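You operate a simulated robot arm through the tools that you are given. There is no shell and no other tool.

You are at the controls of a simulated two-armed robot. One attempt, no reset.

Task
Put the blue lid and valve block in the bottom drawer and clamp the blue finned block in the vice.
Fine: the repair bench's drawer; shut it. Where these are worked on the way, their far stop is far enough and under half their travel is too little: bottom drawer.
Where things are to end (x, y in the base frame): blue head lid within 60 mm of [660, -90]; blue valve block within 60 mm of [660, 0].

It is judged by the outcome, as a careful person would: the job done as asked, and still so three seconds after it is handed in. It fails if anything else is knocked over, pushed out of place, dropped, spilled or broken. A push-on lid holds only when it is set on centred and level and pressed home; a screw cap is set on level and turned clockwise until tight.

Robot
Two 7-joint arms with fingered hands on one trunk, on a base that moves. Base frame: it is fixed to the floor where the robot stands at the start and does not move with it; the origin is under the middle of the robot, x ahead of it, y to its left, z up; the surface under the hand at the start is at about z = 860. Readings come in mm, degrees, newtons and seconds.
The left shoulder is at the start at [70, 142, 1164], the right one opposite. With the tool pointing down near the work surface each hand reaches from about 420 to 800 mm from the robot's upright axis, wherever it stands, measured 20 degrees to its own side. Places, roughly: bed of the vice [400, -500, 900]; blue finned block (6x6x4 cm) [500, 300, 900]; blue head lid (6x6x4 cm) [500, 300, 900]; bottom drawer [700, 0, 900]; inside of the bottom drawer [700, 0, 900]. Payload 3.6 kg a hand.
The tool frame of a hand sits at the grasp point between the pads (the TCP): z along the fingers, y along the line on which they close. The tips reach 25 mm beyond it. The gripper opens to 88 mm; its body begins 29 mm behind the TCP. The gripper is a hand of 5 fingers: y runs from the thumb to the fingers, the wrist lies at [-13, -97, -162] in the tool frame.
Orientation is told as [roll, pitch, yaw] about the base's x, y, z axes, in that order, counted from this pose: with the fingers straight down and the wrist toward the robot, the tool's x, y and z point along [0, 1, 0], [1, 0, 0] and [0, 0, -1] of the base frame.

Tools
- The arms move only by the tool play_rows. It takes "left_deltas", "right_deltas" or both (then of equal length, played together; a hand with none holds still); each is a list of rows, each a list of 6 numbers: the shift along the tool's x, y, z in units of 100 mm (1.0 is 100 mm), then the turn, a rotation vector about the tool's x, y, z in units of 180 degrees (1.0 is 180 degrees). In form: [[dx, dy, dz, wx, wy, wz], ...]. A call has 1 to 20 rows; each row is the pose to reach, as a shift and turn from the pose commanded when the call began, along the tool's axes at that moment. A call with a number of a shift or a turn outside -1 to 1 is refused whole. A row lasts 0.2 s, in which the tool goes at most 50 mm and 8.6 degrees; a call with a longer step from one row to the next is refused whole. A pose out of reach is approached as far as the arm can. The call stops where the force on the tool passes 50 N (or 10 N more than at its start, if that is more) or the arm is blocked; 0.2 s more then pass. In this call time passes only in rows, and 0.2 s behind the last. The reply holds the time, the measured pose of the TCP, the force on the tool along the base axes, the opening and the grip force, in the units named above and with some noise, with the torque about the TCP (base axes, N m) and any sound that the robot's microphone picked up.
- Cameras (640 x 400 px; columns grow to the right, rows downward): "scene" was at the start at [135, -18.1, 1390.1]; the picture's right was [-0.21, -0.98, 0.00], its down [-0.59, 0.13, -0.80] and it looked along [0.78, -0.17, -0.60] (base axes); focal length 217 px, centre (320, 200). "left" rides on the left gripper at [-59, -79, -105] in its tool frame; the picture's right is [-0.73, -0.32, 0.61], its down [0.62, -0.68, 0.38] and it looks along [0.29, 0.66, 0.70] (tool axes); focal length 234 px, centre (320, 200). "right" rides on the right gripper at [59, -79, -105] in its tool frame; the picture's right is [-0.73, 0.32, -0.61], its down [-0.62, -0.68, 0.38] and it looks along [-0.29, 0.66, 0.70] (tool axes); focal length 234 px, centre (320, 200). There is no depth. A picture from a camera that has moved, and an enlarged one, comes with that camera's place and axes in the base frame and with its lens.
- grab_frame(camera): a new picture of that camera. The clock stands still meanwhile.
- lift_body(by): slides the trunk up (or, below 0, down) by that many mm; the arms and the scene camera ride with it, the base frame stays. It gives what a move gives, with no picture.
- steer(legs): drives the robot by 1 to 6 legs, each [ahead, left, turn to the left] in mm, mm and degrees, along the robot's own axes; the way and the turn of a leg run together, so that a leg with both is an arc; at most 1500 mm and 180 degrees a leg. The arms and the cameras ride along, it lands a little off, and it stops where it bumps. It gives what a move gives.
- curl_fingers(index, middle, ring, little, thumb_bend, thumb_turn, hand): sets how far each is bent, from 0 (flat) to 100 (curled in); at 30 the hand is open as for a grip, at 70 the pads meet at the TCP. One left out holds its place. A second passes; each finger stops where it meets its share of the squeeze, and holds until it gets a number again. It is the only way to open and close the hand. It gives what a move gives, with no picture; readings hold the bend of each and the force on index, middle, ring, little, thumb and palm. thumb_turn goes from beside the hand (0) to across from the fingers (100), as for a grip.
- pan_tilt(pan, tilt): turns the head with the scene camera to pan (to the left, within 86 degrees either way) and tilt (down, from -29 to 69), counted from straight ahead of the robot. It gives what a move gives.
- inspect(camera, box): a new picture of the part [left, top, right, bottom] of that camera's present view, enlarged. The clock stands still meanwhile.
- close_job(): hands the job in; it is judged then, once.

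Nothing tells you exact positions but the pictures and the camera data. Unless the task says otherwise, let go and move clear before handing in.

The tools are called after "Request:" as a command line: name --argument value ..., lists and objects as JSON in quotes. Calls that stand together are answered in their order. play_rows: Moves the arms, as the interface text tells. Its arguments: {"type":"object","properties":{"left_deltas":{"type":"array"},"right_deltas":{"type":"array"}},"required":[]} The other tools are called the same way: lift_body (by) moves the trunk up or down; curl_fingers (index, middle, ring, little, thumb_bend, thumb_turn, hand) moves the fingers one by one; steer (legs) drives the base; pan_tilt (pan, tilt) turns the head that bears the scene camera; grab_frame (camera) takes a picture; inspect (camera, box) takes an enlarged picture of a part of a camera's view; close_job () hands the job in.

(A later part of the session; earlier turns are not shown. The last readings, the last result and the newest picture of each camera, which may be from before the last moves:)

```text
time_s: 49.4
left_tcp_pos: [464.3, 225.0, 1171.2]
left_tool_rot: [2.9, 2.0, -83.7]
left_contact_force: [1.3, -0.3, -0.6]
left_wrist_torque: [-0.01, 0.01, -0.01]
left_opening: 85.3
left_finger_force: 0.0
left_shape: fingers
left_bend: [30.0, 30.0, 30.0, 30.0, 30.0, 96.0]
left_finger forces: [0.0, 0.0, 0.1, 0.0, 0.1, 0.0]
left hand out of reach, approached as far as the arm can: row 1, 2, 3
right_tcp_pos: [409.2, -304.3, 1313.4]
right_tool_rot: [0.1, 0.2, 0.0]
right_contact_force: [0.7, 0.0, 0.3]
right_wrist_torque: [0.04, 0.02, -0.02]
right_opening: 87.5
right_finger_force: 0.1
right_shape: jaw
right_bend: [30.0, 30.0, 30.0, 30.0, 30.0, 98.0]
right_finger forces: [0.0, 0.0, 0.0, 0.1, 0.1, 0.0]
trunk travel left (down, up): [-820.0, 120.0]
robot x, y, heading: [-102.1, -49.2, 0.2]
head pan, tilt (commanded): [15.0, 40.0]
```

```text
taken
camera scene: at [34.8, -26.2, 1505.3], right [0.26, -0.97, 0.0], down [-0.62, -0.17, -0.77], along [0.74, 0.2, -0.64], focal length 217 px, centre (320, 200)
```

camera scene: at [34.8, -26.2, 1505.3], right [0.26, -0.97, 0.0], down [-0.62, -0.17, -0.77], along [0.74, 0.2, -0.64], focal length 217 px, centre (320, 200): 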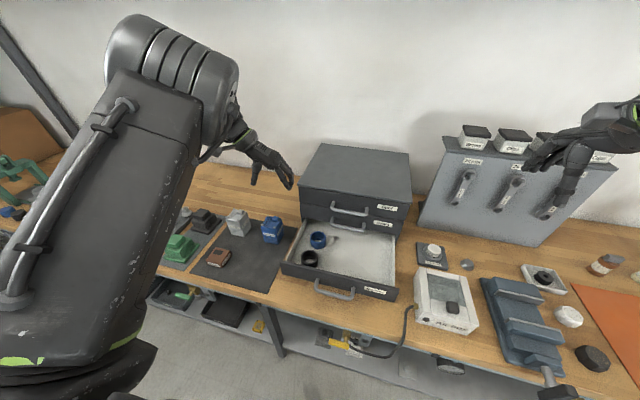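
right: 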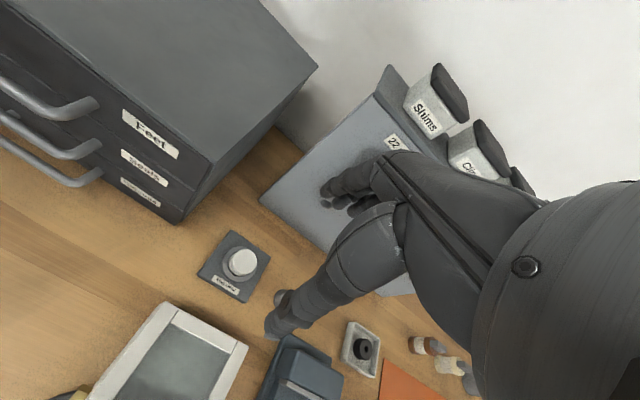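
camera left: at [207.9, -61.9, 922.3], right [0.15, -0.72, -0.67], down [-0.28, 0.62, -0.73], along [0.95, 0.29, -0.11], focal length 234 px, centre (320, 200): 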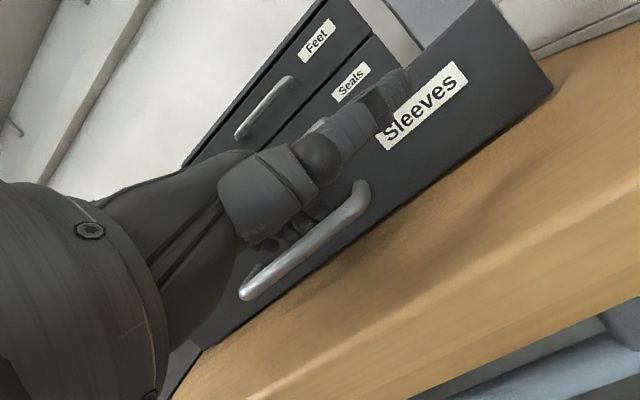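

Request:
play_rows --left_deltas '[[0, 0, 0, 0, 0, -0.042], [0, 0, 0, 0, 0, -0.084], [0, 0, 0, 0, 0, -0.126], [0, 0, 0, 0, 0, -0.168], [0, 0, 0, 0, 0, -0.21], [0, 0, 0, 0, 0, -0.252]]'

Request:
grab_frame --camera "scene"

```text
time_s: 50.8
left_tcp_pos: [467.8, 220.1, 1171.6]
left_tool_rot: [1.8, -0.3, -39.3]
left_contact_force: [-0.7, 0.2, -0.3]
left_wrist_torque: [0.01, 0.0, 0.0]
left_opening: 85.3
left_finger_force: 0.1
left_shape: fingers
left_bend: [30.0, 30.0, 30.0, 30.0, 30.0, 96.0]
left_finger forces: [0.0, 0.0, 0.0, 0.0, 0.1, 0.0]
right_tcp_pos: [409.3, -306.5, 1313.3]
right_tool_rot: [0.1, 0.0, 0.0]
right_contact_force: [-0.3, 0.0, 0.2]
right_wrist_torque: [0.01, -0.01, -0.02]
right_opening: 87.5
right_finger_force: 0.1
right_shape: jaw
right_bend: [30.0, 30.0, 30.0, 30.0, 30.0, 98.0]
right_finger forces: [0.0, 0.0, 0.0, 0.1, 0.0, 0.0]
trunk travel left (down, up): [-820.0, 120.0]
robot x, y, heading: [-100.1, -49.8, 0.0]
head pan, tilt (commanded): [15.0, 40.0]
```

```text
taken
camera scene: at [34.3, -28.9, 1505.5], right [0.26, -0.97, 0.0], down [-0.62, -0.17, -0.77], along [0.74, 0.2, -0.64], focal length 217 px, centre (320, 200)
```

scene: 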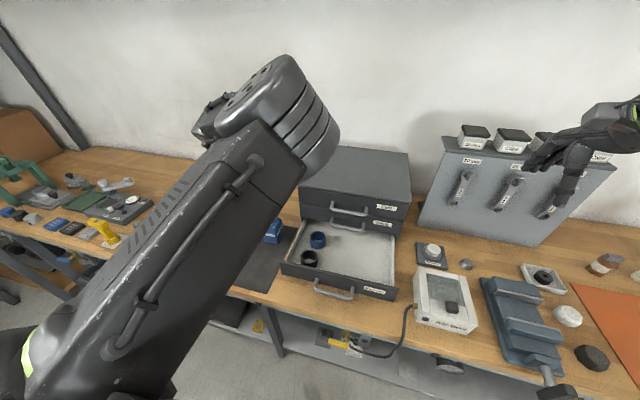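

Request:
play_rows --left_deltas '[[0, 0, 0, 0, 0, -0.042], [0, 0, 0, 0, 0, -0.084], [0, 0, 0, 0, 0, -0.126], [0, 0, 0, 0, 0, -0.168], [0, 0, 0, -0.005, -0.005, -0.2], [0, 0, 0, -0.005, -0.008, -0.218]]'

Request:
grab_frame --camera "scene"

```text
time_s: 52.2
left_tcp_pos: [463.4, 231.6, 1161.1]
left_tool_rot: [-1.4, -0.6, 1.5]
left_contact_force: [-0.1, -0.6, 0.0]
left_wrist_torque: [0.0, 0.02, 0.02]
left_opening: 85.1
left_finger_force: 0.0
left_shape: fingers
left_bend: [30.0, 30.0, 30.0, 30.0, 30.0, 96.0]
left_finger forces: [0.0, 0.0, 0.0, 0.1, 0.0, 0.0]
right_tcp_pos: [409.4, -306.2, 1313.6]
right_tool_rot: [0.0, 0.0, 0.0]
right_contact_force: [-0.3, 0.2, 1.7]
right_wrist_torque: [-0.01, 0.0, -0.01]
right_opening: 87.6
right_finger_force: 0.0
right_shape: jaw
right_bend: [30.0, 30.0, 30.0, 30.0, 30.0, 98.0]
right_finger forces: [0.0, 0.0, 0.1, 0.1, 0.1, 0.0]
trunk travel left (down, up): [-820.0, 120.0]
robot x, y, heading: [-100.1, -49.2, -0.1]
head pan, tilt (commanded): [15.0, 40.0]
```

```text
taken
camera scene: at [34.5, -27.8, 1505.4], right [0.26, -0.97, 0.0], down [-0.62, -0.17, -0.77], along [0.74, 0.2, -0.64], focal length 217 px, centre (320, 200)
```

scene: 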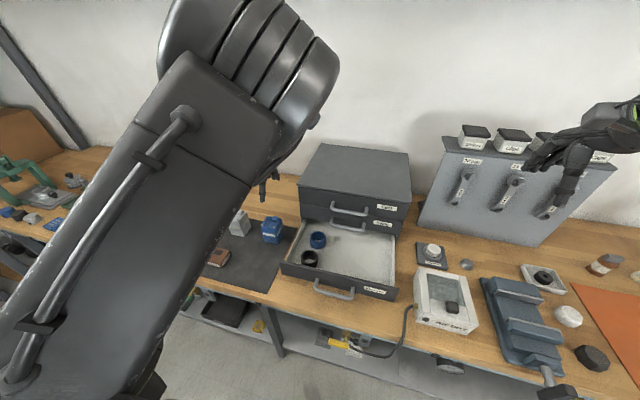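

Good: a sensible elbow-up posture with the hand level. I'll lower the trunk back to its working height, since everything under the hand is clear.

Request:
lift_body --by -100

Request:
grab_frame --camera "left"

Request:
grab_frame --camera "scene"

```text
time_s: 53.5
left_tcp_pos: [464.9, 229.7, 1066.5]
left_tool_rot: [-2.0, -1.3, 1.3]
left_contact_force: [-0.7, 0.0, 1.3]
left_wrist_torque: [-0.01, 0.02, 0.01]
left_opening: 85.2
left_finger_force: 0.2
left_shape: fingers
left_bend: [30.0, 30.0, 30.0, 30.0, 30.0, 96.0]
left_finger forces: [0.0, 0.1, 0.1, 0.0, 0.0, 0.0]
right_tcp_pos: [409.6, -306.1, 1213.4]
right_tool_rot: [0.0, 0.0, 0.0]
right_contact_force: [0.3, 0.3, 1.1]
right_wrist_torque: [0.0, 0.0, -0.01]
right_opening: 87.6
right_finger_force: 0.0
right_shape: jaw
right_bend: [30.0, 30.0, 30.0, 30.0, 30.0, 98.0]
right_finger forces: [0.1, 0.0, 0.1, 0.0, 0.1, 0.1]
trunk travel left (down, up): [-720.0, 220.0]
robot x, y, heading: [-96.5, -47.0, -0.1]
head pan, tilt (commanded): [15.0, 40.0]
```

```text
taken
camera left: at [385.0, 173.5, 1170.1], right [-0.29, -0.75, -0.59], down [-0.68, 0.6, -0.42], along [0.67, 0.28, -0.69], focal length 234 px, centre (320, 200)
```

left: 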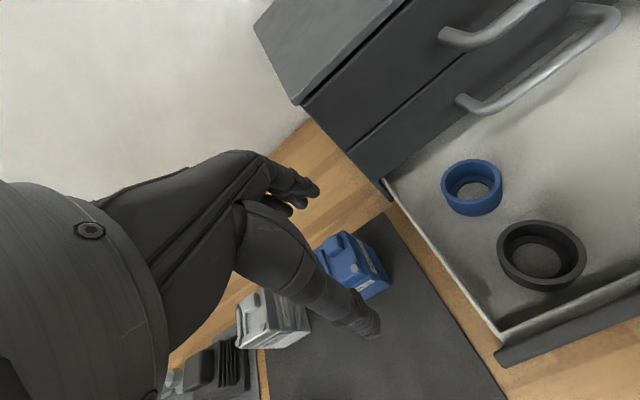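

```text
taken
camera scene: at [34.2, -27.8, 1405.5], right [0.26, -0.97, 0.0], down [-0.62, -0.17, -0.77], along [0.74, 0.2, -0.64], focal length 217 px, centre (320, 200)
```

scene: 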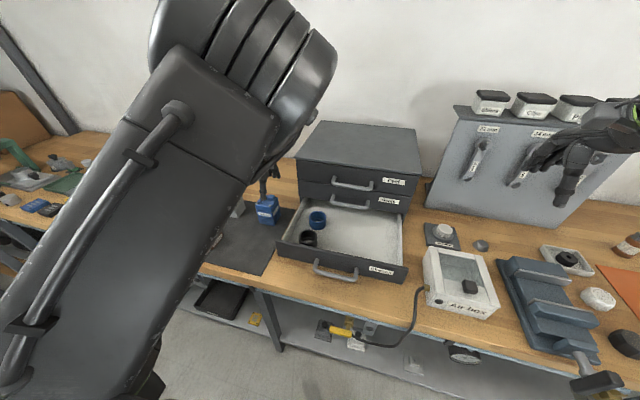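

The drawer's right side is free; the sleeves sit near y≈105. I'll level the hand and move it above the lid for a close look.

Request:
play_rows --left_deltas '[[0.16, 0.16, 0.0, 0.0024, 0.0037, 0.0024], [0.32, 0.32, 0.0, 0.0048, 0.0074, 0.0048], [0.49, 0.48, 0.0, 0.0072, 0.011, 0.0072]]'

Request:
grab_frame --camera "left"

Request:
inspect --camera "scene" --box '[200, 150, 320, 260]'

```text
time_s: 54.3
left_tcp_pos: [515.0, 271.3, 1070.6]
left_tool_rot: [1.6, -0.3, -1.5]
left_contact_force: [0.1, 0.0, 0.8]
left_wrist_torque: [-0.04, -0.01, -0.01]
left_opening: 85.0
left_finger_force: 0.1
left_shape: fingers
left_bend: [30.0, 30.0, 30.0, 30.0, 30.0, 96.0]
left_finger forces: [0.0, 0.1, 0.1, 0.0, 0.0, 0.0]
right_tcp_pos: [409.4, -304.2, 1213.6]
right_tool_rot: [0.0, 0.1, 0.0]
right_contact_force: [0.3, -0.2, 0.1]
right_wrist_torque: [0.03, -0.01, 0.02]
right_opening: 87.8
right_finger_force: 0.1
right_shape: jaw
right_bend: [30.0, 30.0, 30.0, 30.0, 30.0, 98.0]
right_finger forces: [0.0, 0.0, 0.1, 0.1, 0.0, 0.1]
trunk travel left (down, up): [-720.0, 220.0]
robot x, y, heading: [-93.0, -46.9, 0.1]
head pan, tilt (commanded): [15.0, 40.0]
```

```text
taken
camera left: at [433.7, 211.8, 1173.7], right [-0.34, -0.7, -0.63], down [-0.66, 0.65, -0.37], along [0.67, 0.29, -0.68], focal length 234 px, centre (320, 200)
```

left: 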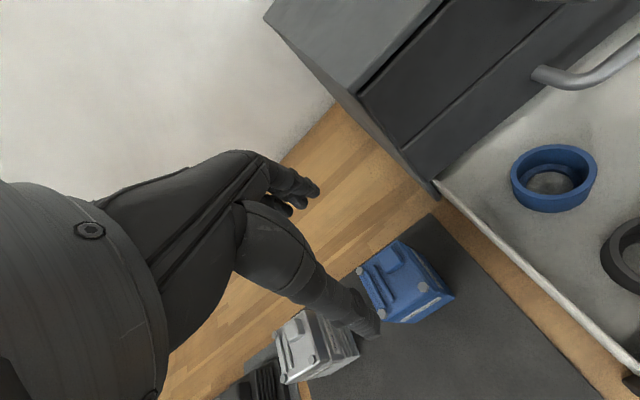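

```text
3.64 times, centred on (260, 205) of scene
camera zoom: at [35.1, -27.1, 1405.4], right [0.26, -0.97, 0.0], down [-0.62, -0.17, -0.77], along [0.74, 0.2, -0.64], focal length 789 px, centre (538, 182)
```

zoom: 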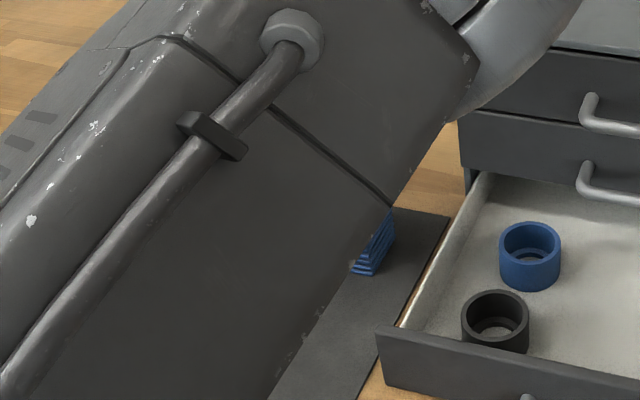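

Request:
play_rows --left_deltas '[[0.03, -0.01, 0.0, 0.0017, -0.0089, -0.0083], [0.06, -0.02, 0.0, 0.0017, -0.0089, -0.0083], [0.06, -0.02, 0.0, 0.0017, -0.0089, -0.0083]]'

Request:
inspect --camera "left" --box '[330, 220, 480, 345]'

```text
time_s: 55.1
left_tcp_pos: [512.6, 275.7, 1071.6]
left_tool_rot: [-0.1, -0.1, 0.1]
left_contact_force: [0.3, -0.5, 1.2]
left_wrist_torque: [0.0, 0.0, -0.01]
left_opening: 85.4
left_finger_force: 0.0
left_shape: fingers
left_bend: [30.0, 30.0, 30.0, 30.0, 30.0, 96.0]
left_finger forces: [0.1, 0.1, 0.0, 0.0, 0.1, 0.0]
right_tcp_pos: [410.0, -306.0, 1213.7]
right_tool_rot: [0.0, -0.1, -0.1]
right_contact_force: [1.0, -0.1, 0.1]
right_wrist_torque: [0.01, -0.01, 0.0]
right_opening: 87.7
right_finger_force: 0.1
right_shape: jaw
right_bend: [30.0, 30.0, 30.0, 30.0, 30.0, 98.0]
right_finger forces: [0.0, 0.0, 0.0, 0.0, 0.0, 0.0]
trunk travel left (down, up): [-720.0, 220.0]
robot x, y, heading: [-97.2, -50.3, 0.2]
head pan, tilt (commanded): [15.0, 40.0]
```

```text
3.20 times, centred on (405, 282) of left
camera zoom: at [434.0, 218.0, 1175.6], right [-0.32, -0.73, -0.61], down [-0.68, 0.62, -0.39], along [0.66, 0.29, -0.7], focal length 749 px, centre (48, -64)
```

zoom: 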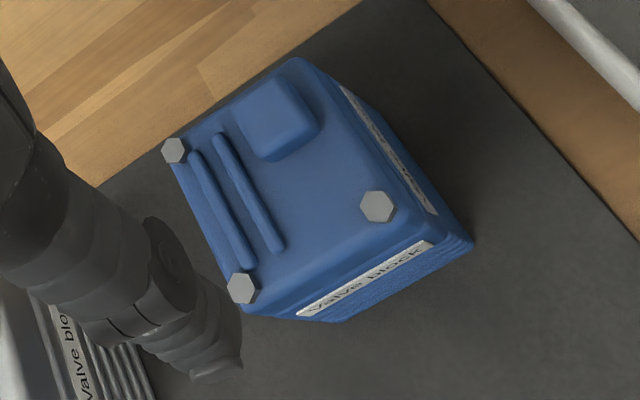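

The lid is centred at about (513.5, 281) and squared up. I'll descend, keeping the fingers open around it.

Request:
play_rows --left_deltas '[[0.01, 0.0, 0.3, 0, 0, 0], [0.02, 0.01, 0.6, 0, 0, 0], [0.025, 0.01, 0.86, 0, 0, 0]]'

Request:
inspect --camera "left" --box '[200, 120, 480, 345]'

```text
time_s: 55.9
left_tcp_pos: [514.6, 279.5, 988.2]
left_tool_rot: [-0.1, 0.0, 0.1]
left_contact_force: [0.4, 0.1, -0.3]
left_wrist_torque: [0.02, 0.0, -0.01]
left_opening: 85.4
left_finger_force: 0.1
left_shape: fingers
left_bend: [30.0, 30.0, 30.0, 30.0, 30.0, 96.0]
left_finger forces: [0.0, 0.0, 0.0, 0.0, 0.0, 0.0]
right_tcp_pos: [410.5, -304.1, 1213.2]
right_tool_rot: [0.0, 0.2, 0.0]
right_contact_force: [0.1, -0.2, -0.4]
right_wrist_torque: [-0.01, -0.04, 0.02]
right_opening: 87.5
right_finger_force: 0.1
right_shape: jaw
right_bend: [30.0, 30.0, 30.0, 30.0, 30.0, 98.0]
right_finger forces: [0.0, 0.0, 0.0, 0.0, 0.0, 0.1]
trunk travel left (down, up): [-720.0, 220.0]
robot x, y, heading: [-94.1, -49.8, -0.1]
head pan, tilt (commanded): [15.0, 40.0]
```

```text
1.78 times, centred on (340, 232) of left
camera zoom: at [435.4, 221.6, 1092.1], right [-0.32, -0.73, -0.61], down [-0.68, 0.62, -0.39], along [0.66, 0.29, -0.7], focal length 416 px, centre (284, 142)
```

zoom: 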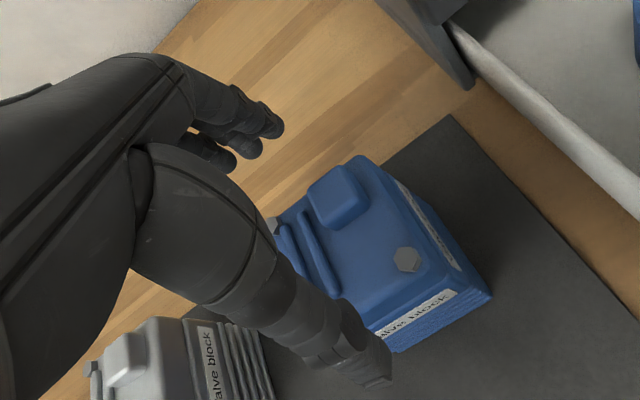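

Request:
play_rows --left_deltas '[[0, 0.0, 0.12, 0, 0, 0], [-0.01, 0.0, 0.24, 0, 0, 0], [-0.01, 0.0, 0.32, 0, 0, 0]]'

Request:
inspect --camera "left" --box '[200, 120, 480, 345]'

```text
time_s: 56.7
left_tcp_pos: [512.7, 276.8, 953.2]
left_tool_rot: [-0.2, 0.0, 0.1]
left_contact_force: [-0.6, -0.2, 0.4]
left_wrist_torque: [-0.01, 0.02, 0.03]
left_opening: 85.0
left_finger_force: 0.0
left_shape: fingers
left_bend: [30.0, 30.0, 30.0, 30.0, 30.0, 96.0]
left_finger forces: [0.0, 0.1, 0.0, 0.0, 0.0, 0.0]
right_tcp_pos: [408.7, -305.4, 1213.8]
right_tool_rot: [0.0, 0.0, 0.1]
right_contact_force: [0.1, 0.1, 0.7]
right_wrist_torque: [0.0, 0.0, -0.02]
right_opening: 87.6
right_finger_force: 0.1
right_shape: jaw
right_bend: [30.0, 30.0, 30.0, 30.0, 30.0, 98.0]
right_finger forces: [0.1, 0.0, 0.0, 0.0, 0.0, 0.0]
trunk travel left (down, up): [-720.0, 220.0]
robot x, y, heading: [-98.7, -51.8, 0.1]
head pan, tilt (commanded): [15.0, 40.0]
```

```text
1.78 times, centred on (340, 232) of left
camera zoom: at [434.0, 219.6, 1058.4], right [-0.32, -0.73, -0.61], down [-0.68, 0.62, -0.38], along [0.66, 0.29, -0.7], focal length 416 px, centre (284, 142)
```

zoom: 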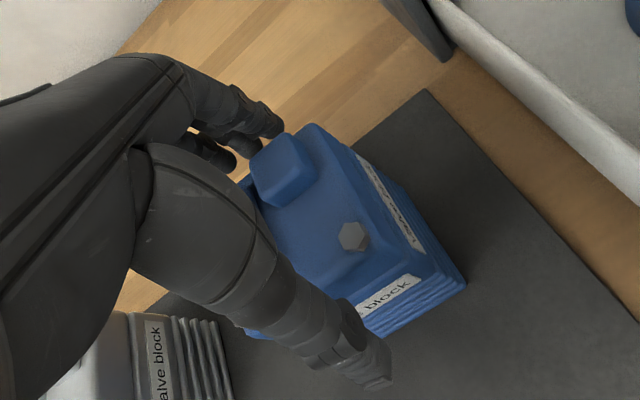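

The fingertips end about 28–30 mm below the TCP, so I'll raise 5 mm to grip only the lid. Then I'll close thumb, index and middle.

Request:
play_rows --left_deltas '[[0, 0.0, -0.055, 0, 0, 0], [0, 0.0, -0.055, 0, 0, 0]]'

Request:
curl_fingers --hand "left" --index 46 --middle 46 --thumb_bend 44

Request:
inspect --camera "left" --box '[200, 120, 480, 345]'

```text
time_s: 57.3
left_tcp_pos: [515.1, 277.5, 959.5]
left_tool_rot: [-0.2, -0.1, 0.1]
left_contact_force: [0.2, -0.4, 0.1]
left_wrist_torque: [0.01, -0.03, 0.0]
left_opening: 85.0
left_finger_force: 0.1
left_shape: fingers
left_bend: [30.0, 30.0, 30.0, 30.0, 30.0, 96.0]
left_finger forces: [0.0, 0.1, 0.0, 0.0, 0.0, 0.1]
right_tcp_pos: [409.4, -304.8, 1213.3]
right_tool_rot: [0.0, -0.1, 0.0]
right_contact_force: [0.7, -0.8, -0.2]
right_wrist_torque: [0.0, 0.03, 0.01]
right_opening: 87.9
right_finger_force: 0.1
right_shape: jaw
right_bend: [30.0, 30.0, 30.0, 30.0, 30.0, 98.0]
right_finger forces: [0.0, 0.1, 0.0, 0.0, 0.1, 0.0]
trunk travel left (down, up): [-720.0, 220.0]
robot x, y, heading: [-98.9, -49.8, -0.1]
head pan, tilt (commanded): [15.0, 40.0]
```

```text
time_s: 58.3
left_tcp_pos: [514.5, 277.3, 959.3]
left_tool_rot: [-0.1, 0.0, 0.0]
left_contact_force: [0.4, -0.1, 0.3]
left_wrist_torque: [0.0, -0.03, -0.03]
left_opening: 55.3
left_finger_force: 0.9
left_shape: fingers
left_bend: [45.0, 45.0, 30.0, 30.0, 43.0, 97.0]
left_finger forces: [0.7, 0.5, 0.1, 0.0, 0.7, 0.0]
right_tcp_pos: [408.8, -305.0, 1213.0]
right_tool_rot: [0.1, 0.0, 0.1]
right_contact_force: [-0.2, -0.2, 0.7]
right_wrist_torque: [0.05, -0.01, 0.01]
right_opening: 88.0
right_finger_force: 0.0
right_shape: jaw
right_bend: [30.0, 30.0, 30.0, 30.0, 30.0, 98.0]
right_finger forces: [0.0, 0.0, 0.0, 0.1, 0.0, 0.1]
trunk travel left (down, up): [-720.0, 220.0]
robot x, y, heading: [-98.0, -49.9, -0.0]
head pan, tilt (commanded): [15.0, 40.0]
```

```text
1.78 times, centred on (340, 232) of left
camera zoom: at [435.5, 219.2, 1063.7], right [-0.32, -0.73, -0.61], down [-0.68, 0.62, -0.39], along [0.66, 0.29, -0.7], focal length 416 px, centre (284, 142)
```

zoom: 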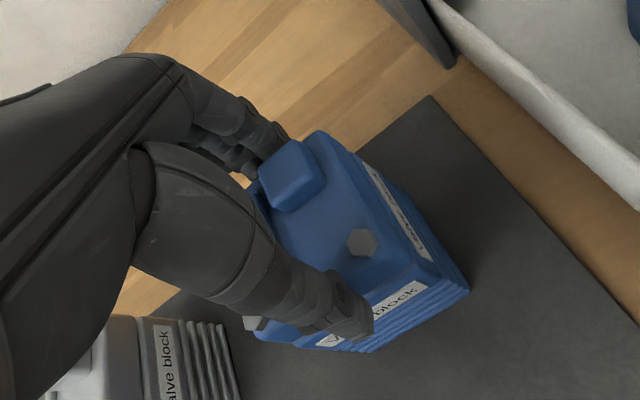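

Light, balanced contact at 55 mm. I'll squeeze firmly now.

Request:
curl_fingers --hand "left" --index 56 --middle 56 --thumb_bend 56

Request:
inspect --camera "left" --box '[200, 120, 480, 345]'

```text
time_s: 59.3
left_tcp_pos: [514.0, 276.4, 959.6]
left_tool_rot: [0.0, 0.0, 0.1]
left_contact_force: [1.6, 0.3, 0.2]
left_wrist_torque: [-0.02, -0.07, -0.03]
left_opening: 51.4
left_finger_force: 9.7
left_shape: fingers
left_bend: [48.0, 49.0, 30.0, 30.0, 45.0, 97.0]
left_finger forces: [5.5, 4.8, 0.1, 0.0, 9.8, 0.0]
right_tcp_pos: [408.0, -305.7, 1212.7]
right_tool_rot: [0.0, 0.1, -0.1]
right_contact_force: [-0.1, 0.2, -0.1]
right_wrist_torque: [0.01, 0.01, 0.01]
right_opening: 87.6
right_finger_force: 0.1
right_shape: jaw
right_bend: [30.0, 30.0, 30.0, 30.0, 30.0, 98.0]
right_finger forces: [0.0, 0.1, 0.0, 0.1, 0.0, 0.0]
trunk travel left (down, up): [-720.0, 220.0]
robot x, y, heading: [-98.4, -50.1, 0.1]
head pan, tilt (commanded): [15.0, 40.0]
```

```text
1.78 times, centred on (340, 232) of left
camera zoom: at [435.3, 219.1, 1063.9], right [-0.32, -0.73, -0.61], down [-0.68, 0.62, -0.39], along [0.66, 0.29, -0.7], focal length 416 px, centre (284, 142)
```

zoom: 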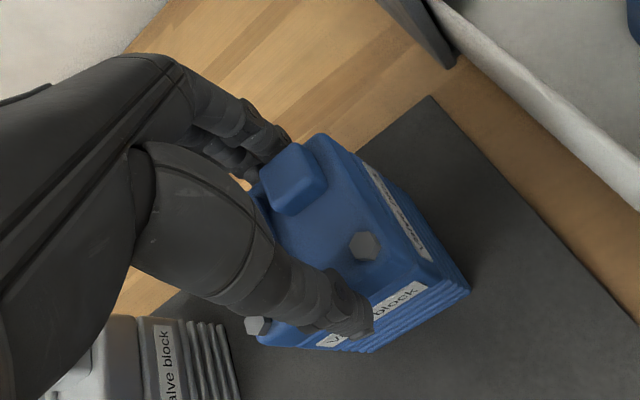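

Grip force is about 10 N. I'll lift slowly and check that only the lid comes.

Request:
play_rows --left_deltas '[[0, 0.0, -0.04, 0, 0, 0], [0, 0.0, -0.08, 0, 0, 0], [0, 0, -0.12, 0, 0, 0], [0, 0, -0.16, 0, 0, 0]]'

Request:
grab_frame --camera "left"

Request:
inspect --camera "left" --box '[200, 120, 480, 345]'

```text
time_s: 60.3
left_tcp_pos: [515.1, 278.1, 976.4]
left_tool_rot: [-0.1, 0.1, 0.1]
left_contact_force: [0.3, 1.9, -2.8]
left_wrist_torque: [-0.03, 0.04, 0.02]
left_opening: 52.0
left_finger_force: 10.1
left_shape: fingers
left_bend: [48.0, 50.0, 30.0, 30.0, 45.0, 97.0]
left_finger forces: [5.3, 4.5, 0.0, 0.0, 9.8, 0.0]
right_tcp_pos: [409.1, -305.1, 1213.1]
right_tool_rot: [0.0, 0.1, 0.0]
right_contact_force: [0.3, -0.3, 0.1]
right_wrist_torque: [0.02, -0.01, -0.01]
right_opening: 87.6
right_finger_force: 0.0
right_shape: jaw
right_bend: [30.0, 30.0, 30.0, 30.0, 30.0, 98.0]
right_finger forces: [0.0, 0.0, 0.0, 0.0, 0.0, 0.0]
trunk travel left (down, up): [-720.0, 220.0]
robot x, y, heading: [-96.7, -48.3, 0.3]
head pan, tilt (commanded): [15.0, 40.0]
```

```text
taken
camera left: at [435.9, 219.7, 1079.4], right [-0.32, -0.73, -0.61], down [-0.68, 0.62, -0.39], along [0.66, 0.29, -0.7], focal length 234 px, centre (320, 200)
```

left: 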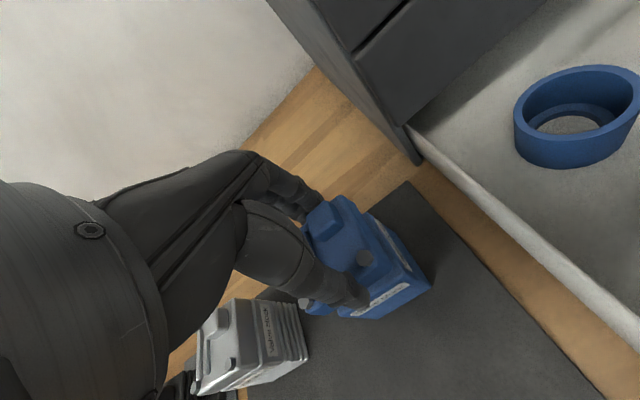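

```text
1.78 times, centred on (340, 232) of left
camera zoom: at [435.9, 219.7, 1079.4], right [-0.32, -0.73, -0.61], down [-0.68, 0.62, -0.39], along [0.66, 0.29, -0.7], focal length 416 px, centre (284, 142)
```

zoom: 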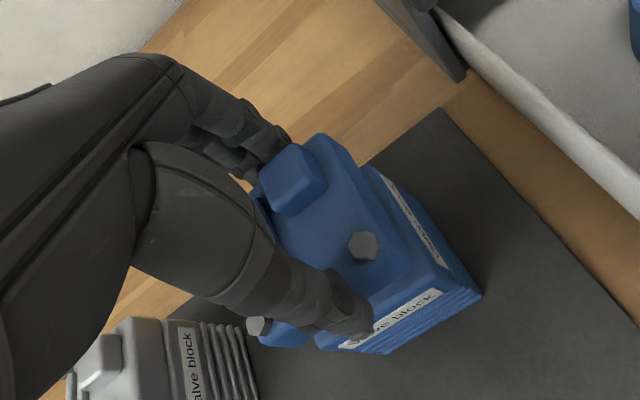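

The lid came off cleanly. I'll raise it, then carry it back and right toward the open drawer.

Request:
play_rows --left_deltas '[[0, -0.1, -0.25, 0, 0, 0], [0, -0.25, -0.5, 0, 0, 0], [-0.1, -0.4, -0.75, 0, 0, 0], [-0.3, -0.5, -0.75, 0, 0, 0], [-0.6, -0.54, -0.75, 0, 0, 0], [-0.95, -0.54, -0.75, 0, 0, 0]]'

Request:
grab_frame --camera "scene"

```text
time_s: 61.7
left_tcp_pos: [462.4, 216.6, 1042.0]
left_tool_rot: [-1.2, 0.7, 1.5]
left_contact_force: [0.6, 0.3, -1.6]
left_wrist_torque: [0.0, -0.02, 0.02]
left_opening: 52.1
left_finger_force: 10.2
left_shape: fingers
left_bend: [48.0, 50.0, 30.0, 30.0, 45.0, 97.0]
left_finger forces: [5.2, 4.5, 0.0, 0.0, 9.7, 0.0]
left hand out of reach, approached as far as the arm can: row 6
right_tcp_pos: [409.2, -305.8, 1214.3]
right_tool_rot: [0.0, 0.0, 0.0]
right_contact_force: [-0.6, 0.3, -0.2]
right_wrist_torque: [0.0, 0.0, 0.0]
right_opening: 87.5
right_finger_force: 0.1
right_shape: jaw
right_bend: [30.0, 30.0, 30.0, 30.0, 30.0, 98.0]
right_finger forces: [0.0, 0.0, 0.1, 0.0, 0.1, 0.0]
trunk travel left (down, up): [-720.0, 220.0]
robot x, y, heading: [-98.2, -50.2, -0.2]
head pan, tilt (commanded): [15.0, 40.0]
```

```text
taken
camera scene: at [34.6, -28.1, 1405.4], right [0.26, -0.97, 0.0], down [-0.62, -0.17, -0.77], along [0.74, 0.2, -0.64], focal length 217 px, centre (320, 200)
```

scene: 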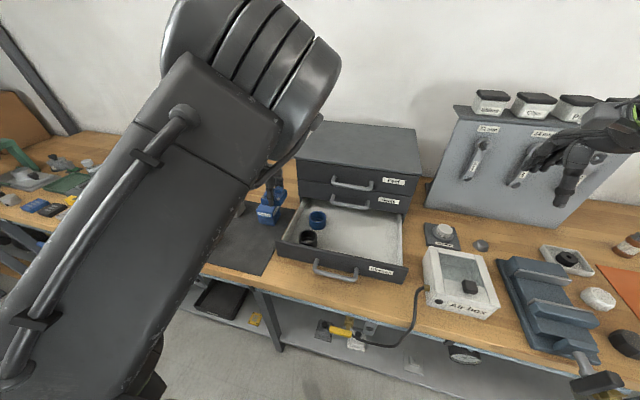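

The arm is near its inner limit here, so I'll keep it fixed and carry the lid sideways by driving the base to the right.

Request:
steer --legs '[[0, -310, 0]]'

Request:
grab_frame --camera "left"

Request:
grab_frame --camera "scene"

```text
time_s: 63.8
left_tcp_pos: [465.8, -89.6, 1047.2]
left_tool_rot: [-1.7, 0.2, 1.3]
left_contact_force: [-0.1, 0.4, -0.5]
left_wrist_torque: [-0.04, 0.0, 0.02]
left_opening: 52.1
left_finger_force: 9.8
left_shape: fingers
left_bend: [48.0, 50.0, 30.0, 30.0, 45.0, 97.0]
left_finger forces: [5.2, 4.5, 0.0, 0.0, 9.7, 0.0]
right_tcp_pos: [408.4, -610.3, 1214.2]
right_tool_rot: [0.0, 0.0, -0.1]
right_contact_force: [0.4, 0.0, 1.2]
right_wrist_torque: [0.02, -0.02, -0.01]
right_opening: 87.5
right_finger_force: 0.0
right_shape: jaw
right_bend: [30.0, 30.0, 30.0, 30.0, 30.0, 98.0]
right_finger forces: [0.0, 0.0, 0.0, 0.0, 0.0, 0.0]
trunk travel left (down, up): [-720.0, 220.0]
robot x, y, heading: [-97.1, -357.2, -0.1]
head pan, tilt (commanded): [15.0, 40.0]
```

```text
taken
camera left: at [387.4, -146.8, 1152.5], right [-0.31, -0.75, -0.58], down [-0.7, 0.6, -0.4], along [0.65, 0.28, -0.71], focal length 234 px, centre (320, 200)
```

left: 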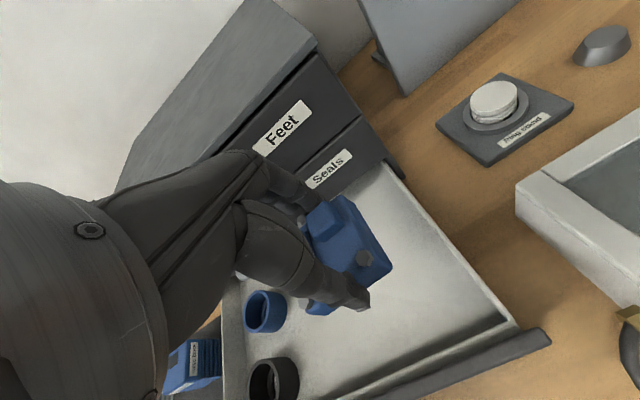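

```text
taken
camera scene: at [34.3, -331.9, 1405.4], right [0.26, -0.97, 0.0], down [-0.62, -0.17, -0.77], along [0.74, 0.2, -0.64], focal length 217 px, centre (320, 200)
```

scene: 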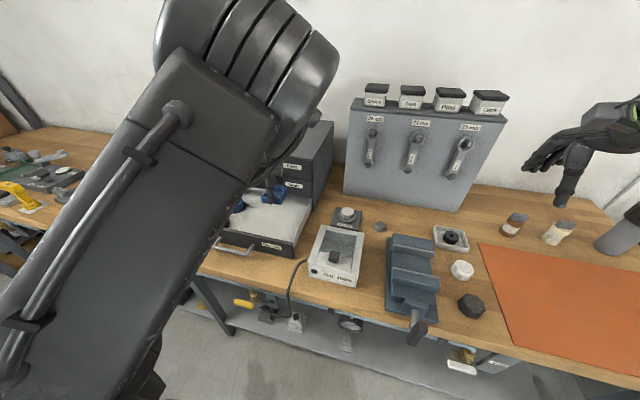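

The lid is over the right side of the drawer, which is about 200 mm open with its front at x≈380. I'll back up slightly for clearance from the upper handles, then lower the trunk.

Request:
steer --legs '[[-12, 0, 0]]'

Request:
lift_body --by -100

Request:
grab_frame --camera "left"

```text
time_s: 64.5
left_tcp_pos: [454.5, -88.0, 1044.0]
left_tool_rot: [-1.9, 0.4, 1.7]
left_contact_force: [0.7, 0.1, -2.0]
left_wrist_torque: [-0.01, 0.02, -0.02]
left_opening: 52.2
left_finger_force: 10.3
left_shape: fingers
left_bend: [48.0, 50.0, 30.0, 30.0, 45.0, 97.0]
left_finger forces: [5.3, 4.5, 0.1, 0.1, 9.7, 0.1]
right_tcp_pos: [399.8, -612.5, 1212.4]
right_tool_rot: [0.0, 0.2, -0.1]
right_contact_force: [0.2, -0.4, 0.6]
right_wrist_torque: [0.03, 0.01, 0.0]
right_opening: 87.7
right_finger_force: 0.2
right_shape: jaw
right_bend: [30.0, 30.0, 30.0, 30.0, 30.0, 98.0]
right_finger forces: [0.0, 0.0, 0.0, 0.0, 0.0, 0.0]
trunk travel left (down, up): [-720.0, 220.0]
robot x, y, heading: [-107.8, -356.4, -0.1]
head pan, tilt (commanded): [15.0, 40.0]
```

```text
time_s: 65.8
left_tcp_pos: [452.0, -87.7, 946.4]
left_tool_rot: [-2.1, 0.2, 1.8]
left_contact_force: [0.4, 0.9, -2.1]
left_wrist_torque: [0.0, -0.03, -0.03]
left_opening: 52.0
left_finger_force: 9.6
left_shape: fingers
left_bend: [48.0, 50.0, 30.0, 30.0, 45.0, 97.0]
left_finger forces: [5.1, 4.5, 0.0, 0.0, 9.7, 0.1]
right_tcp_pos: [395.3, -611.0, 1113.2]
right_tool_rot: [-0.1, 0.0, -0.1]
right_contact_force: [0.2, -0.9, -0.2]
right_wrist_torque: [0.01, -0.02, 0.0]
right_opening: 87.7
right_finger_force: 0.0
right_shape: jaw
right_bend: [30.0, 30.0, 30.0, 30.0, 30.0, 98.0]
right_finger forces: [0.0, 0.0, 0.0, 0.0, 0.0, 0.0]
trunk travel left (down, up): [-620.0, 320.0]
robot x, y, heading: [-111.4, -356.1, -0.0]
head pan, tilt (commanded): [15.0, 40.0]
```

```text
taken
camera left: at [375.1, -144.5, 1052.4], right [-0.3, -0.76, -0.58], down [-0.7, 0.59, -0.4], along [0.65, 0.29, -0.71], focal length 234 px, centre (320, 200)
```

left: 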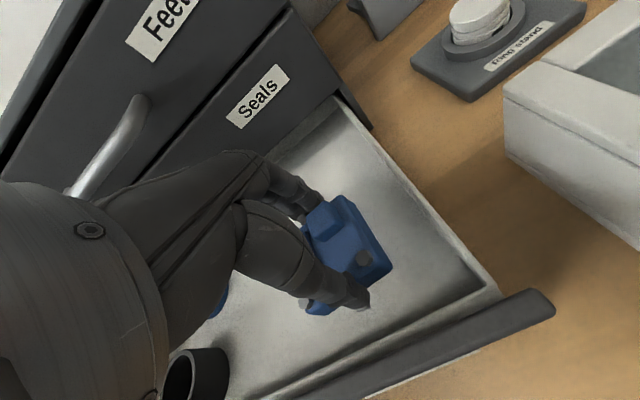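

Request:
lift_body --by -32

Request:
play_rows --left_deltas '[[0, 0, 0.03, 0, 0, 0], [0, 0, 0.06, 0, 0, 0], [0, 0, 0.09, 0, 0, 0]]'

Request:
grab_frame --camera "left"

```text
time_s: 66.6
left_tcp_pos: [452.4, -88.1, 914.1]
left_tool_rot: [-2.1, 0.3, 1.8]
left_contact_force: [0.3, -1.3, -1.3]
left_wrist_torque: [-0.01, 0.0, 0.01]
left_opening: 52.2
left_finger_force: 9.4
left_shape: fingers
left_bend: [48.0, 50.0, 30.0, 30.0, 45.0, 97.0]
left_finger forces: [5.2, 4.5, 0.0, 0.1, 9.7, 0.0]
right_tcp_pos: [396.5, -611.8, 1081.9]
right_tool_rot: [0.0, 0.0, -0.1]
right_contact_force: [0.2, 0.8, 1.0]
right_wrist_torque: [0.04, 0.02, 0.05]
right_opening: 87.5
right_finger_force: 0.1
right_shape: jaw
right_bend: [30.0, 30.0, 30.0, 30.0, 30.0, 98.0]
right_finger forces: [0.0, 0.1, 0.0, 0.0, 0.0, 0.1]
trunk travel left (down, up): [-588.0, 352.0]
robot x, y, heading: [-110.5, -353.2, -0.2]
head pan, tilt (commanded): [15.0, 40.0]
```

```text
time_s: 67.4
left_tcp_pos: [451.7, -83.7, 906.4]
left_tool_rot: [-3.0, 0.2, 2.7]
left_contact_force: [0.6, -1.7, 12.0]
left_wrist_torque: [-0.04, -0.22, -0.08]
left_opening: 52.2
left_finger_force: 11.0
left_shape: fingers
left_bend: [48.0, 50.0, 30.0, 30.0, 45.0, 97.0]
left_finger forces: [5.6, 5.6, 0.0, 0.0, 10.3, 0.0]
right_tcp_pos: [395.6, -612.8, 1081.7]
right_tool_rot: [0.1, 0.0, -0.1]
right_contact_force: [-1.2, 1.3, 1.6]
right_wrist_torque: [-0.04, 0.01, -0.03]
right_opening: 87.9
right_finger_force: 0.1
right_shape: jaw
right_bend: [30.0, 30.0, 30.0, 30.0, 30.0, 98.0]
right_finger forces: [0.0, 0.0, 0.0, 0.0, 0.1, 0.0]
trunk travel left (down, up): [-588.0, 352.0]
robot x, y, heading: [-112.6, -356.3, -0.3]
head pan, tilt (commanded): [15.0, 40.0]
```

```text
taken
camera left: at [374.2, -139.6, 1012.8], right [-0.29, -0.77, -0.57], down [-0.71, 0.57, -0.41], along [0.64, 0.28, -0.71], focal length 234 px, centre (320, 200)
```

left: 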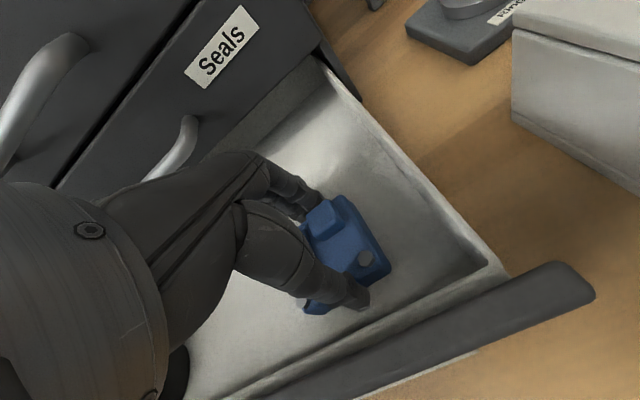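

The lid rests on the drawer floor (12 N contact). I'll open the hand gently.

Request:
curl_fingers --hand "left" --index 30 --middle 30 --thumb_bend 30

Request:
grab_frame --camera "left"

```text
time_s: 68.4
left_tcp_pos: [450.5, -80.6, 902.6]
left_tool_rot: [-2.7, 0.3, 2.8]
left_contact_force: [0.1, 0.0, -0.5]
left_wrist_torque: [-0.03, -0.05, -0.07]
left_opening: 83.7
left_finger_force: 0.4
left_shape: fingers
left_bend: [30.0, 30.0, 30.0, 30.0, 31.0, 96.0]
left_finger forces: [0.0, 0.1, 0.1, 0.1, 0.6, 0.0]
right_tcp_pos: [397.0, -612.4, 1080.9]
right_tool_rot: [0.0, 0.0, -0.1]
right_contact_force: [-0.1, 0.5, 0.2]
right_wrist_torque: [-0.01, 0.03, 0.0]
right_opening: 87.8
right_finger_force: 0.0
right_shape: jaw
right_bend: [30.0, 30.0, 30.0, 30.0, 30.0, 98.0]
right_finger forces: [0.1, 0.1, 0.1, 0.0, 0.0, 0.0]
trunk travel left (down, up): [-588.0, 352.0]
robot x, y, heading: [-110.3, -355.1, -0.2]
head pan, tilt (commanded): [15.0, 40.0]
```

```text
taken
camera left: at [375.1, -138.0, 1009.8], right [-0.29, -0.77, -0.57], down [-0.71, 0.57, -0.41], along [0.64, 0.29, -0.71], focal length 234 px, centre (320, 200)
```

left: 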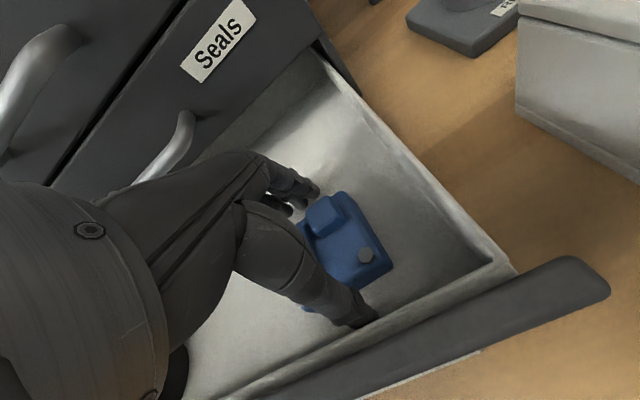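

Released. I'll raise the trunk straight up and check the lid.

Request:
lift_body --by 140

Request:
grab_frame --camera "left"

```text
time_s: 70.1
left_tcp_pos: [451.1, -80.9, 1042.7]
left_tool_rot: [-2.8, 0.3, 2.8]
left_contact_force: [0.1, 0.0, 0.3]
left_wrist_torque: [-0.04, 0.0, -0.05]
left_opening: 84.8
left_finger_force: 0.0
left_shape: fingers
left_bend: [30.0, 30.0, 30.0, 30.0, 30.0, 96.0]
left_finger forces: [0.0, 0.0, 0.0, 0.0, 0.0, 0.0]
right_tcp_pos: [395.7, -610.7, 1220.8]
right_tool_rot: [-0.1, 0.2, -0.1]
right_contact_force: [0.1, -0.3, -0.4]
right_wrist_torque: [0.03, -0.01, 0.0]
right_opening: 87.6
right_finger_force: 0.2
right_shape: jaw
right_bend: [30.0, 30.0, 30.0, 30.0, 30.0, 98.0]
right_finger forces: [0.1, 0.1, 0.1, 0.0, 0.1, 0.1]
trunk travel left (down, up): [-728.0, 212.0]
robot x, y, heading: [-108.1, -357.0, 0.1]
head pan, tilt (commanded): [15.0, 40.0]
```

```text
taken
camera left: at [375.2, -138.8, 1150.5], right [-0.29, -0.77, -0.57], down [-0.71, 0.57, -0.41], along [0.64, 0.29, -0.71], focal length 234 px, centre (320, 200)
```

left: 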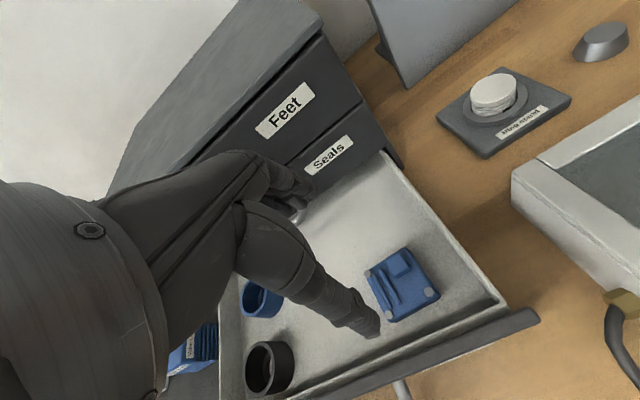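

The lid sits in the drawer at about (445, −82), which becomes about (646, −82) once shut, within tolerance. I'll drive back to the stack for the valve block.

Request:
steer --legs '[[0, 359, 0], [60, 0, 0]]'

Request:
grab_frame --camera "left"

```text
time_s: 73.0
left_tcp_pos: [506.1, 286.4, 1045.0]
left_tool_rot: [-2.8, 0.2, 3.2]
left_contact_force: [-1.0, -0.9, 0.2]
left_wrist_torque: [-0.02, 0.0, 0.01]
left_opening: 84.6
left_finger_force: 0.0
left_shape: fingers
left_bend: [30.0, 30.0, 30.0, 30.0, 30.0, 96.0]
left_finger forces: [0.1, 0.1, 0.0, 0.0, 0.0, 0.1]
right_tcp_pos: [453.9, -242.9, 1222.4]
right_tool_rot: [0.0, -0.2, 0.3]
right_contact_force: [-0.5, 0.0, 0.2]
right_wrist_torque: [0.0, 0.0, -0.01]
right_opening: 87.7
right_finger_force: 0.1
right_shape: jaw
right_bend: [30.0, 30.0, 30.0, 30.0, 30.0, 98.0]
right_finger forces: [0.0, 0.0, 0.0, 0.0, 0.1, 0.1]
trunk travel left (down, up): [-728.0, 212.0]
robot x, y, heading: [-52.1, 10.8, 0.4]
head pan, tilt (commanded): [15.0, 40.0]
```

```text
taken
camera left: at [429.5, 228.6, 1152.8], right [-0.28, -0.77, -0.57], down [-0.71, 0.57, -0.41], along [0.64, 0.29, -0.71], focal length 234 px, centre (320, 200)
```

left: 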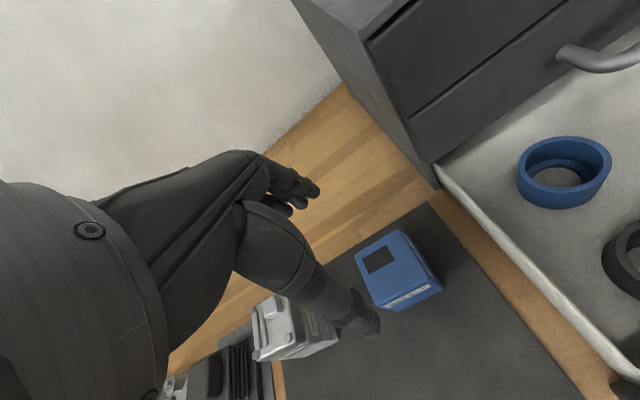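

Request:
play_rows --left_deltas '[[-0.04, 0.03, 0.15, 0, 0.008, 0.009], [-0.08, 0.07, 0.3, -0.001, 0.0156, 0.0178], [-0.08, 0.07, 0.42, -0.001, 0.0156, 0.0178], [-0.08, 0.07, 0.42, -0.001, 0.0156, 0.0178]]'

Request:
inspect --camera "left" --box '[300, 200, 480, 345]'

```text
time_s: 74.0
left_tcp_pos: [514.2, 280.4, 1002.4]
left_tool_rot: [-0.2, 0.1, 0.4]
left_contact_force: [-0.5, -0.1, -0.4]
left_wrist_torque: [0.01, -0.03, -0.02]
left_opening: 84.9
left_finger_force: 0.0
left_shape: fingers
left_bend: [30.0, 30.0, 30.0, 30.0, 30.0, 96.0]
left_finger forces: [0.0, 0.0, 0.1, 0.0, 0.0, 0.0]
right_tcp_pos: [456.9, -243.2, 1222.1]
right_tool_rot: [0.0, 0.0, 0.3]
right_contact_force: [0.4, 0.2, -0.8]
right_wrist_torque: [-0.04, 0.01, 0.01]
right_opening: 87.7
right_finger_force: 0.0
right_shape: jaw
right_bend: [30.0, 30.0, 30.0, 30.0, 30.0, 98.0]
right_finger forces: [0.0, 0.0, 0.0, 0.1, 0.1, 0.0]
trunk travel left (down, up): [-728.0, 212.0]
robot x, y, heading: [-50.3, 12.4, 0.3]
head pan, tilt (commanded): [15.0, 40.0]
```

```text
2.76 times, centred on (390, 272) of left
camera zoom: at [435.0, 221.2, 1105.5], right [-0.32, -0.73, -0.6], down [-0.69, 0.62, -0.39], along [0.65, 0.29, -0.7], focal length 646 px, centre (127, 0)
```

zoom: 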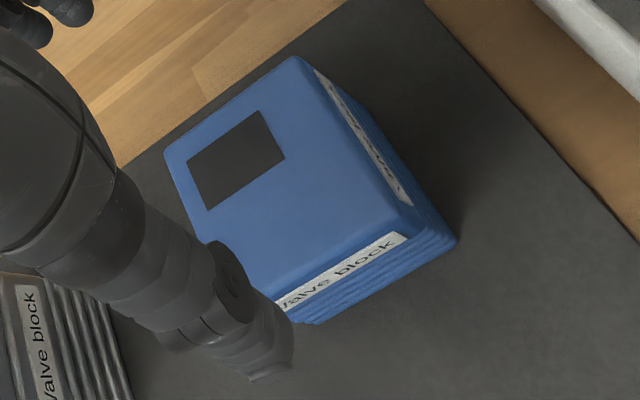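

The valve block is bare and squared up. I'll descend to grip it between z≈900 and 926.

Request:
play_rows --left_deltas '[[-0.02, -0.02, 0.2, 0, 0, 0], [-0.02, -0.02, 0.4, 0, 0, 0], [-0.02, -0.02, 0.55, 0, 0, 0], [-0.02, -0.02, 0.65, 0, 0, 0], [-0.02, -0.02, 0.7, 0, 0, 0]]'

Request:
inspect --camera "left" --box '[200, 120, 480, 345]'

```text
time_s: 75.2
left_tcp_pos: [514.6, 275.1, 932.1]
left_tool_rot: [0.0, 0.1, -0.1]
left_contact_force: [0.2, -0.5, -0.2]
left_wrist_torque: [-0.02, 0.03, 0.01]
left_opening: 84.6
left_finger_force: 0.1
left_shape: fingers
left_bend: [30.0, 30.0, 30.0, 30.0, 30.0, 96.0]
left_finger forces: [0.1, 0.0, 0.0, 0.0, 0.0, 0.0]
right_tcp_pos: [457.1, -243.7, 1220.9]
right_tool_rot: [0.0, 0.0, 0.4]
right_contact_force: [-0.4, 0.1, -0.7]
right_wrist_torque: [0.01, -0.01, 0.05]
right_opening: 87.8
right_finger_force: 0.0
right_shape: jaw
right_bend: [30.0, 30.0, 30.0, 30.0, 30.0, 98.0]
right_finger forces: [0.0, 0.1, 0.1, 0.1, 0.0, 0.0]
trunk travel left (down, up): [-728.0, 212.0]
robot x, y, heading: [-52.1, 13.0, 0.1]
head pan, tilt (commanded): [15.0, 40.0]
```

```text
1.78 times, centred on (340, 232) of left
camera zoom: at [434.7, 216.7, 1036.6], right [-0.32, -0.73, -0.61], down [-0.68, 0.62, -0.38], along [0.66, 0.29, -0.7], focal length 416 px, centre (284, 142)
```

zoom: 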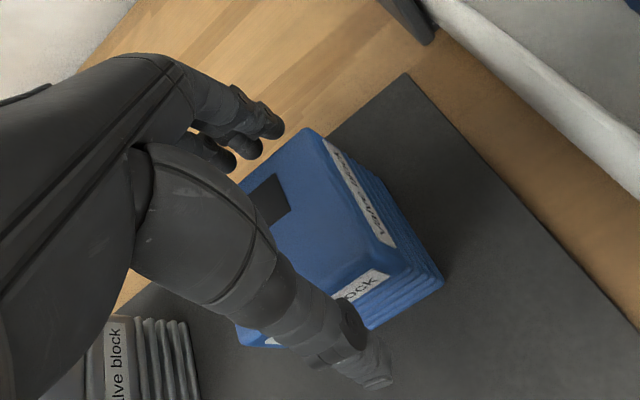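

Request:
curl_fingers --hand "left" --index 45 --middle 45 --thumb_bend 43

Request:
curl_fingers --hand "left" --index 58 --middle 58 --thumb_bend 58

Request:
inspect --camera "left" --box '[200, 120, 480, 345]'

```text
time_s: 76.2
left_tcp_pos: [514.0, 274.1, 932.3]
left_tool_rot: [0.0, 0.0, -0.1]
left_contact_force: [0.5, 1.0, 0.5]
left_wrist_torque: [0.02, 0.01, 0.0]
left_opening: 57.5
left_finger_force: 0.8
left_shape: fingers
left_bend: [44.0, 45.0, 30.0, 30.0, 42.0, 97.0]
left_finger forces: [0.6, 0.0, 0.1, 0.1, 0.7, 0.0]
right_tcp_pos: [457.4, -243.8, 1221.2]
right_tool_rot: [0.1, 0.0, 0.2]
right_contact_force: [0.3, 0.2, 0.8]
right_wrist_torque: [0.03, 0.01, 0.0]
right_opening: 87.8
right_finger_force: 0.0
right_shape: jaw
right_bend: [30.0, 30.0, 30.0, 30.0, 30.0, 98.0]
right_finger forces: [0.0, 0.0, 0.0, 0.0, 0.0, 0.0]
trunk travel left (down, up): [-728.0, 212.0]
robot x, y, heading: [-45.1, 10.3, 0.4]
head pan, tilt (commanded): [15.0, 40.0]
```

```text
time_s: 77.2
left_tcp_pos: [513.6, 274.8, 933.6]
left_tool_rot: [0.1, -0.1, 0.0]
left_contact_force: [1.0, 0.7, 1.6]
left_wrist_torque: [0.01, -0.12, 0.0]
left_opening: 52.1
left_finger_force: 12.7
left_shape: fingers
left_bend: [47.0, 50.0, 30.0, 30.0, 45.0, 97.0]
left_finger forces: [7.2, 5.7, 0.0, 0.0, 11.8, 0.0]
right_tcp_pos: [457.4, -244.0, 1222.1]
right_tool_rot: [0.0, 0.0, 0.2]
right_contact_force: [-0.4, -0.1, -0.2]
right_wrist_torque: [0.01, 0.02, 0.02]
right_opening: 87.6
right_finger_force: 0.0
right_shape: jaw
right_bend: [30.0, 30.0, 30.0, 30.0, 30.0, 98.0]
right_finger forces: [0.0, 0.0, 0.0, 0.0, 0.0, 0.1]
trunk travel left (down, up): [-728.0, 212.0]
robot x, y, heading: [-54.4, 9.4, 0.3]
head pan, tilt (commanded): [15.0, 40.0]
```

```text
1.78 times, centred on (340, 232) of left
camera zoom: at [434.7, 216.8, 1036.9], right [-0.32, -0.73, -0.61], down [-0.68, 0.62, -0.38], along [0.66, 0.29, -0.7], focal length 416 px, centre (284, 142)
```

zoom: 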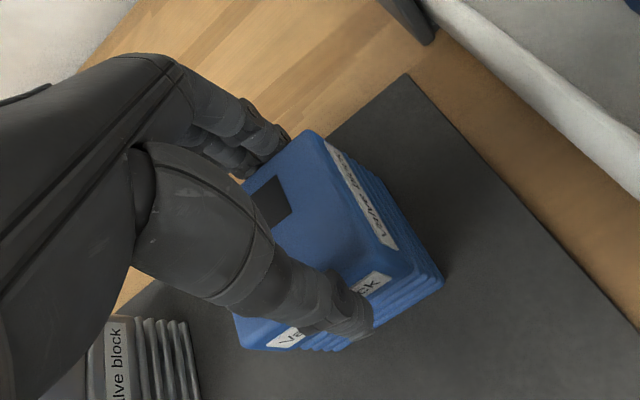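

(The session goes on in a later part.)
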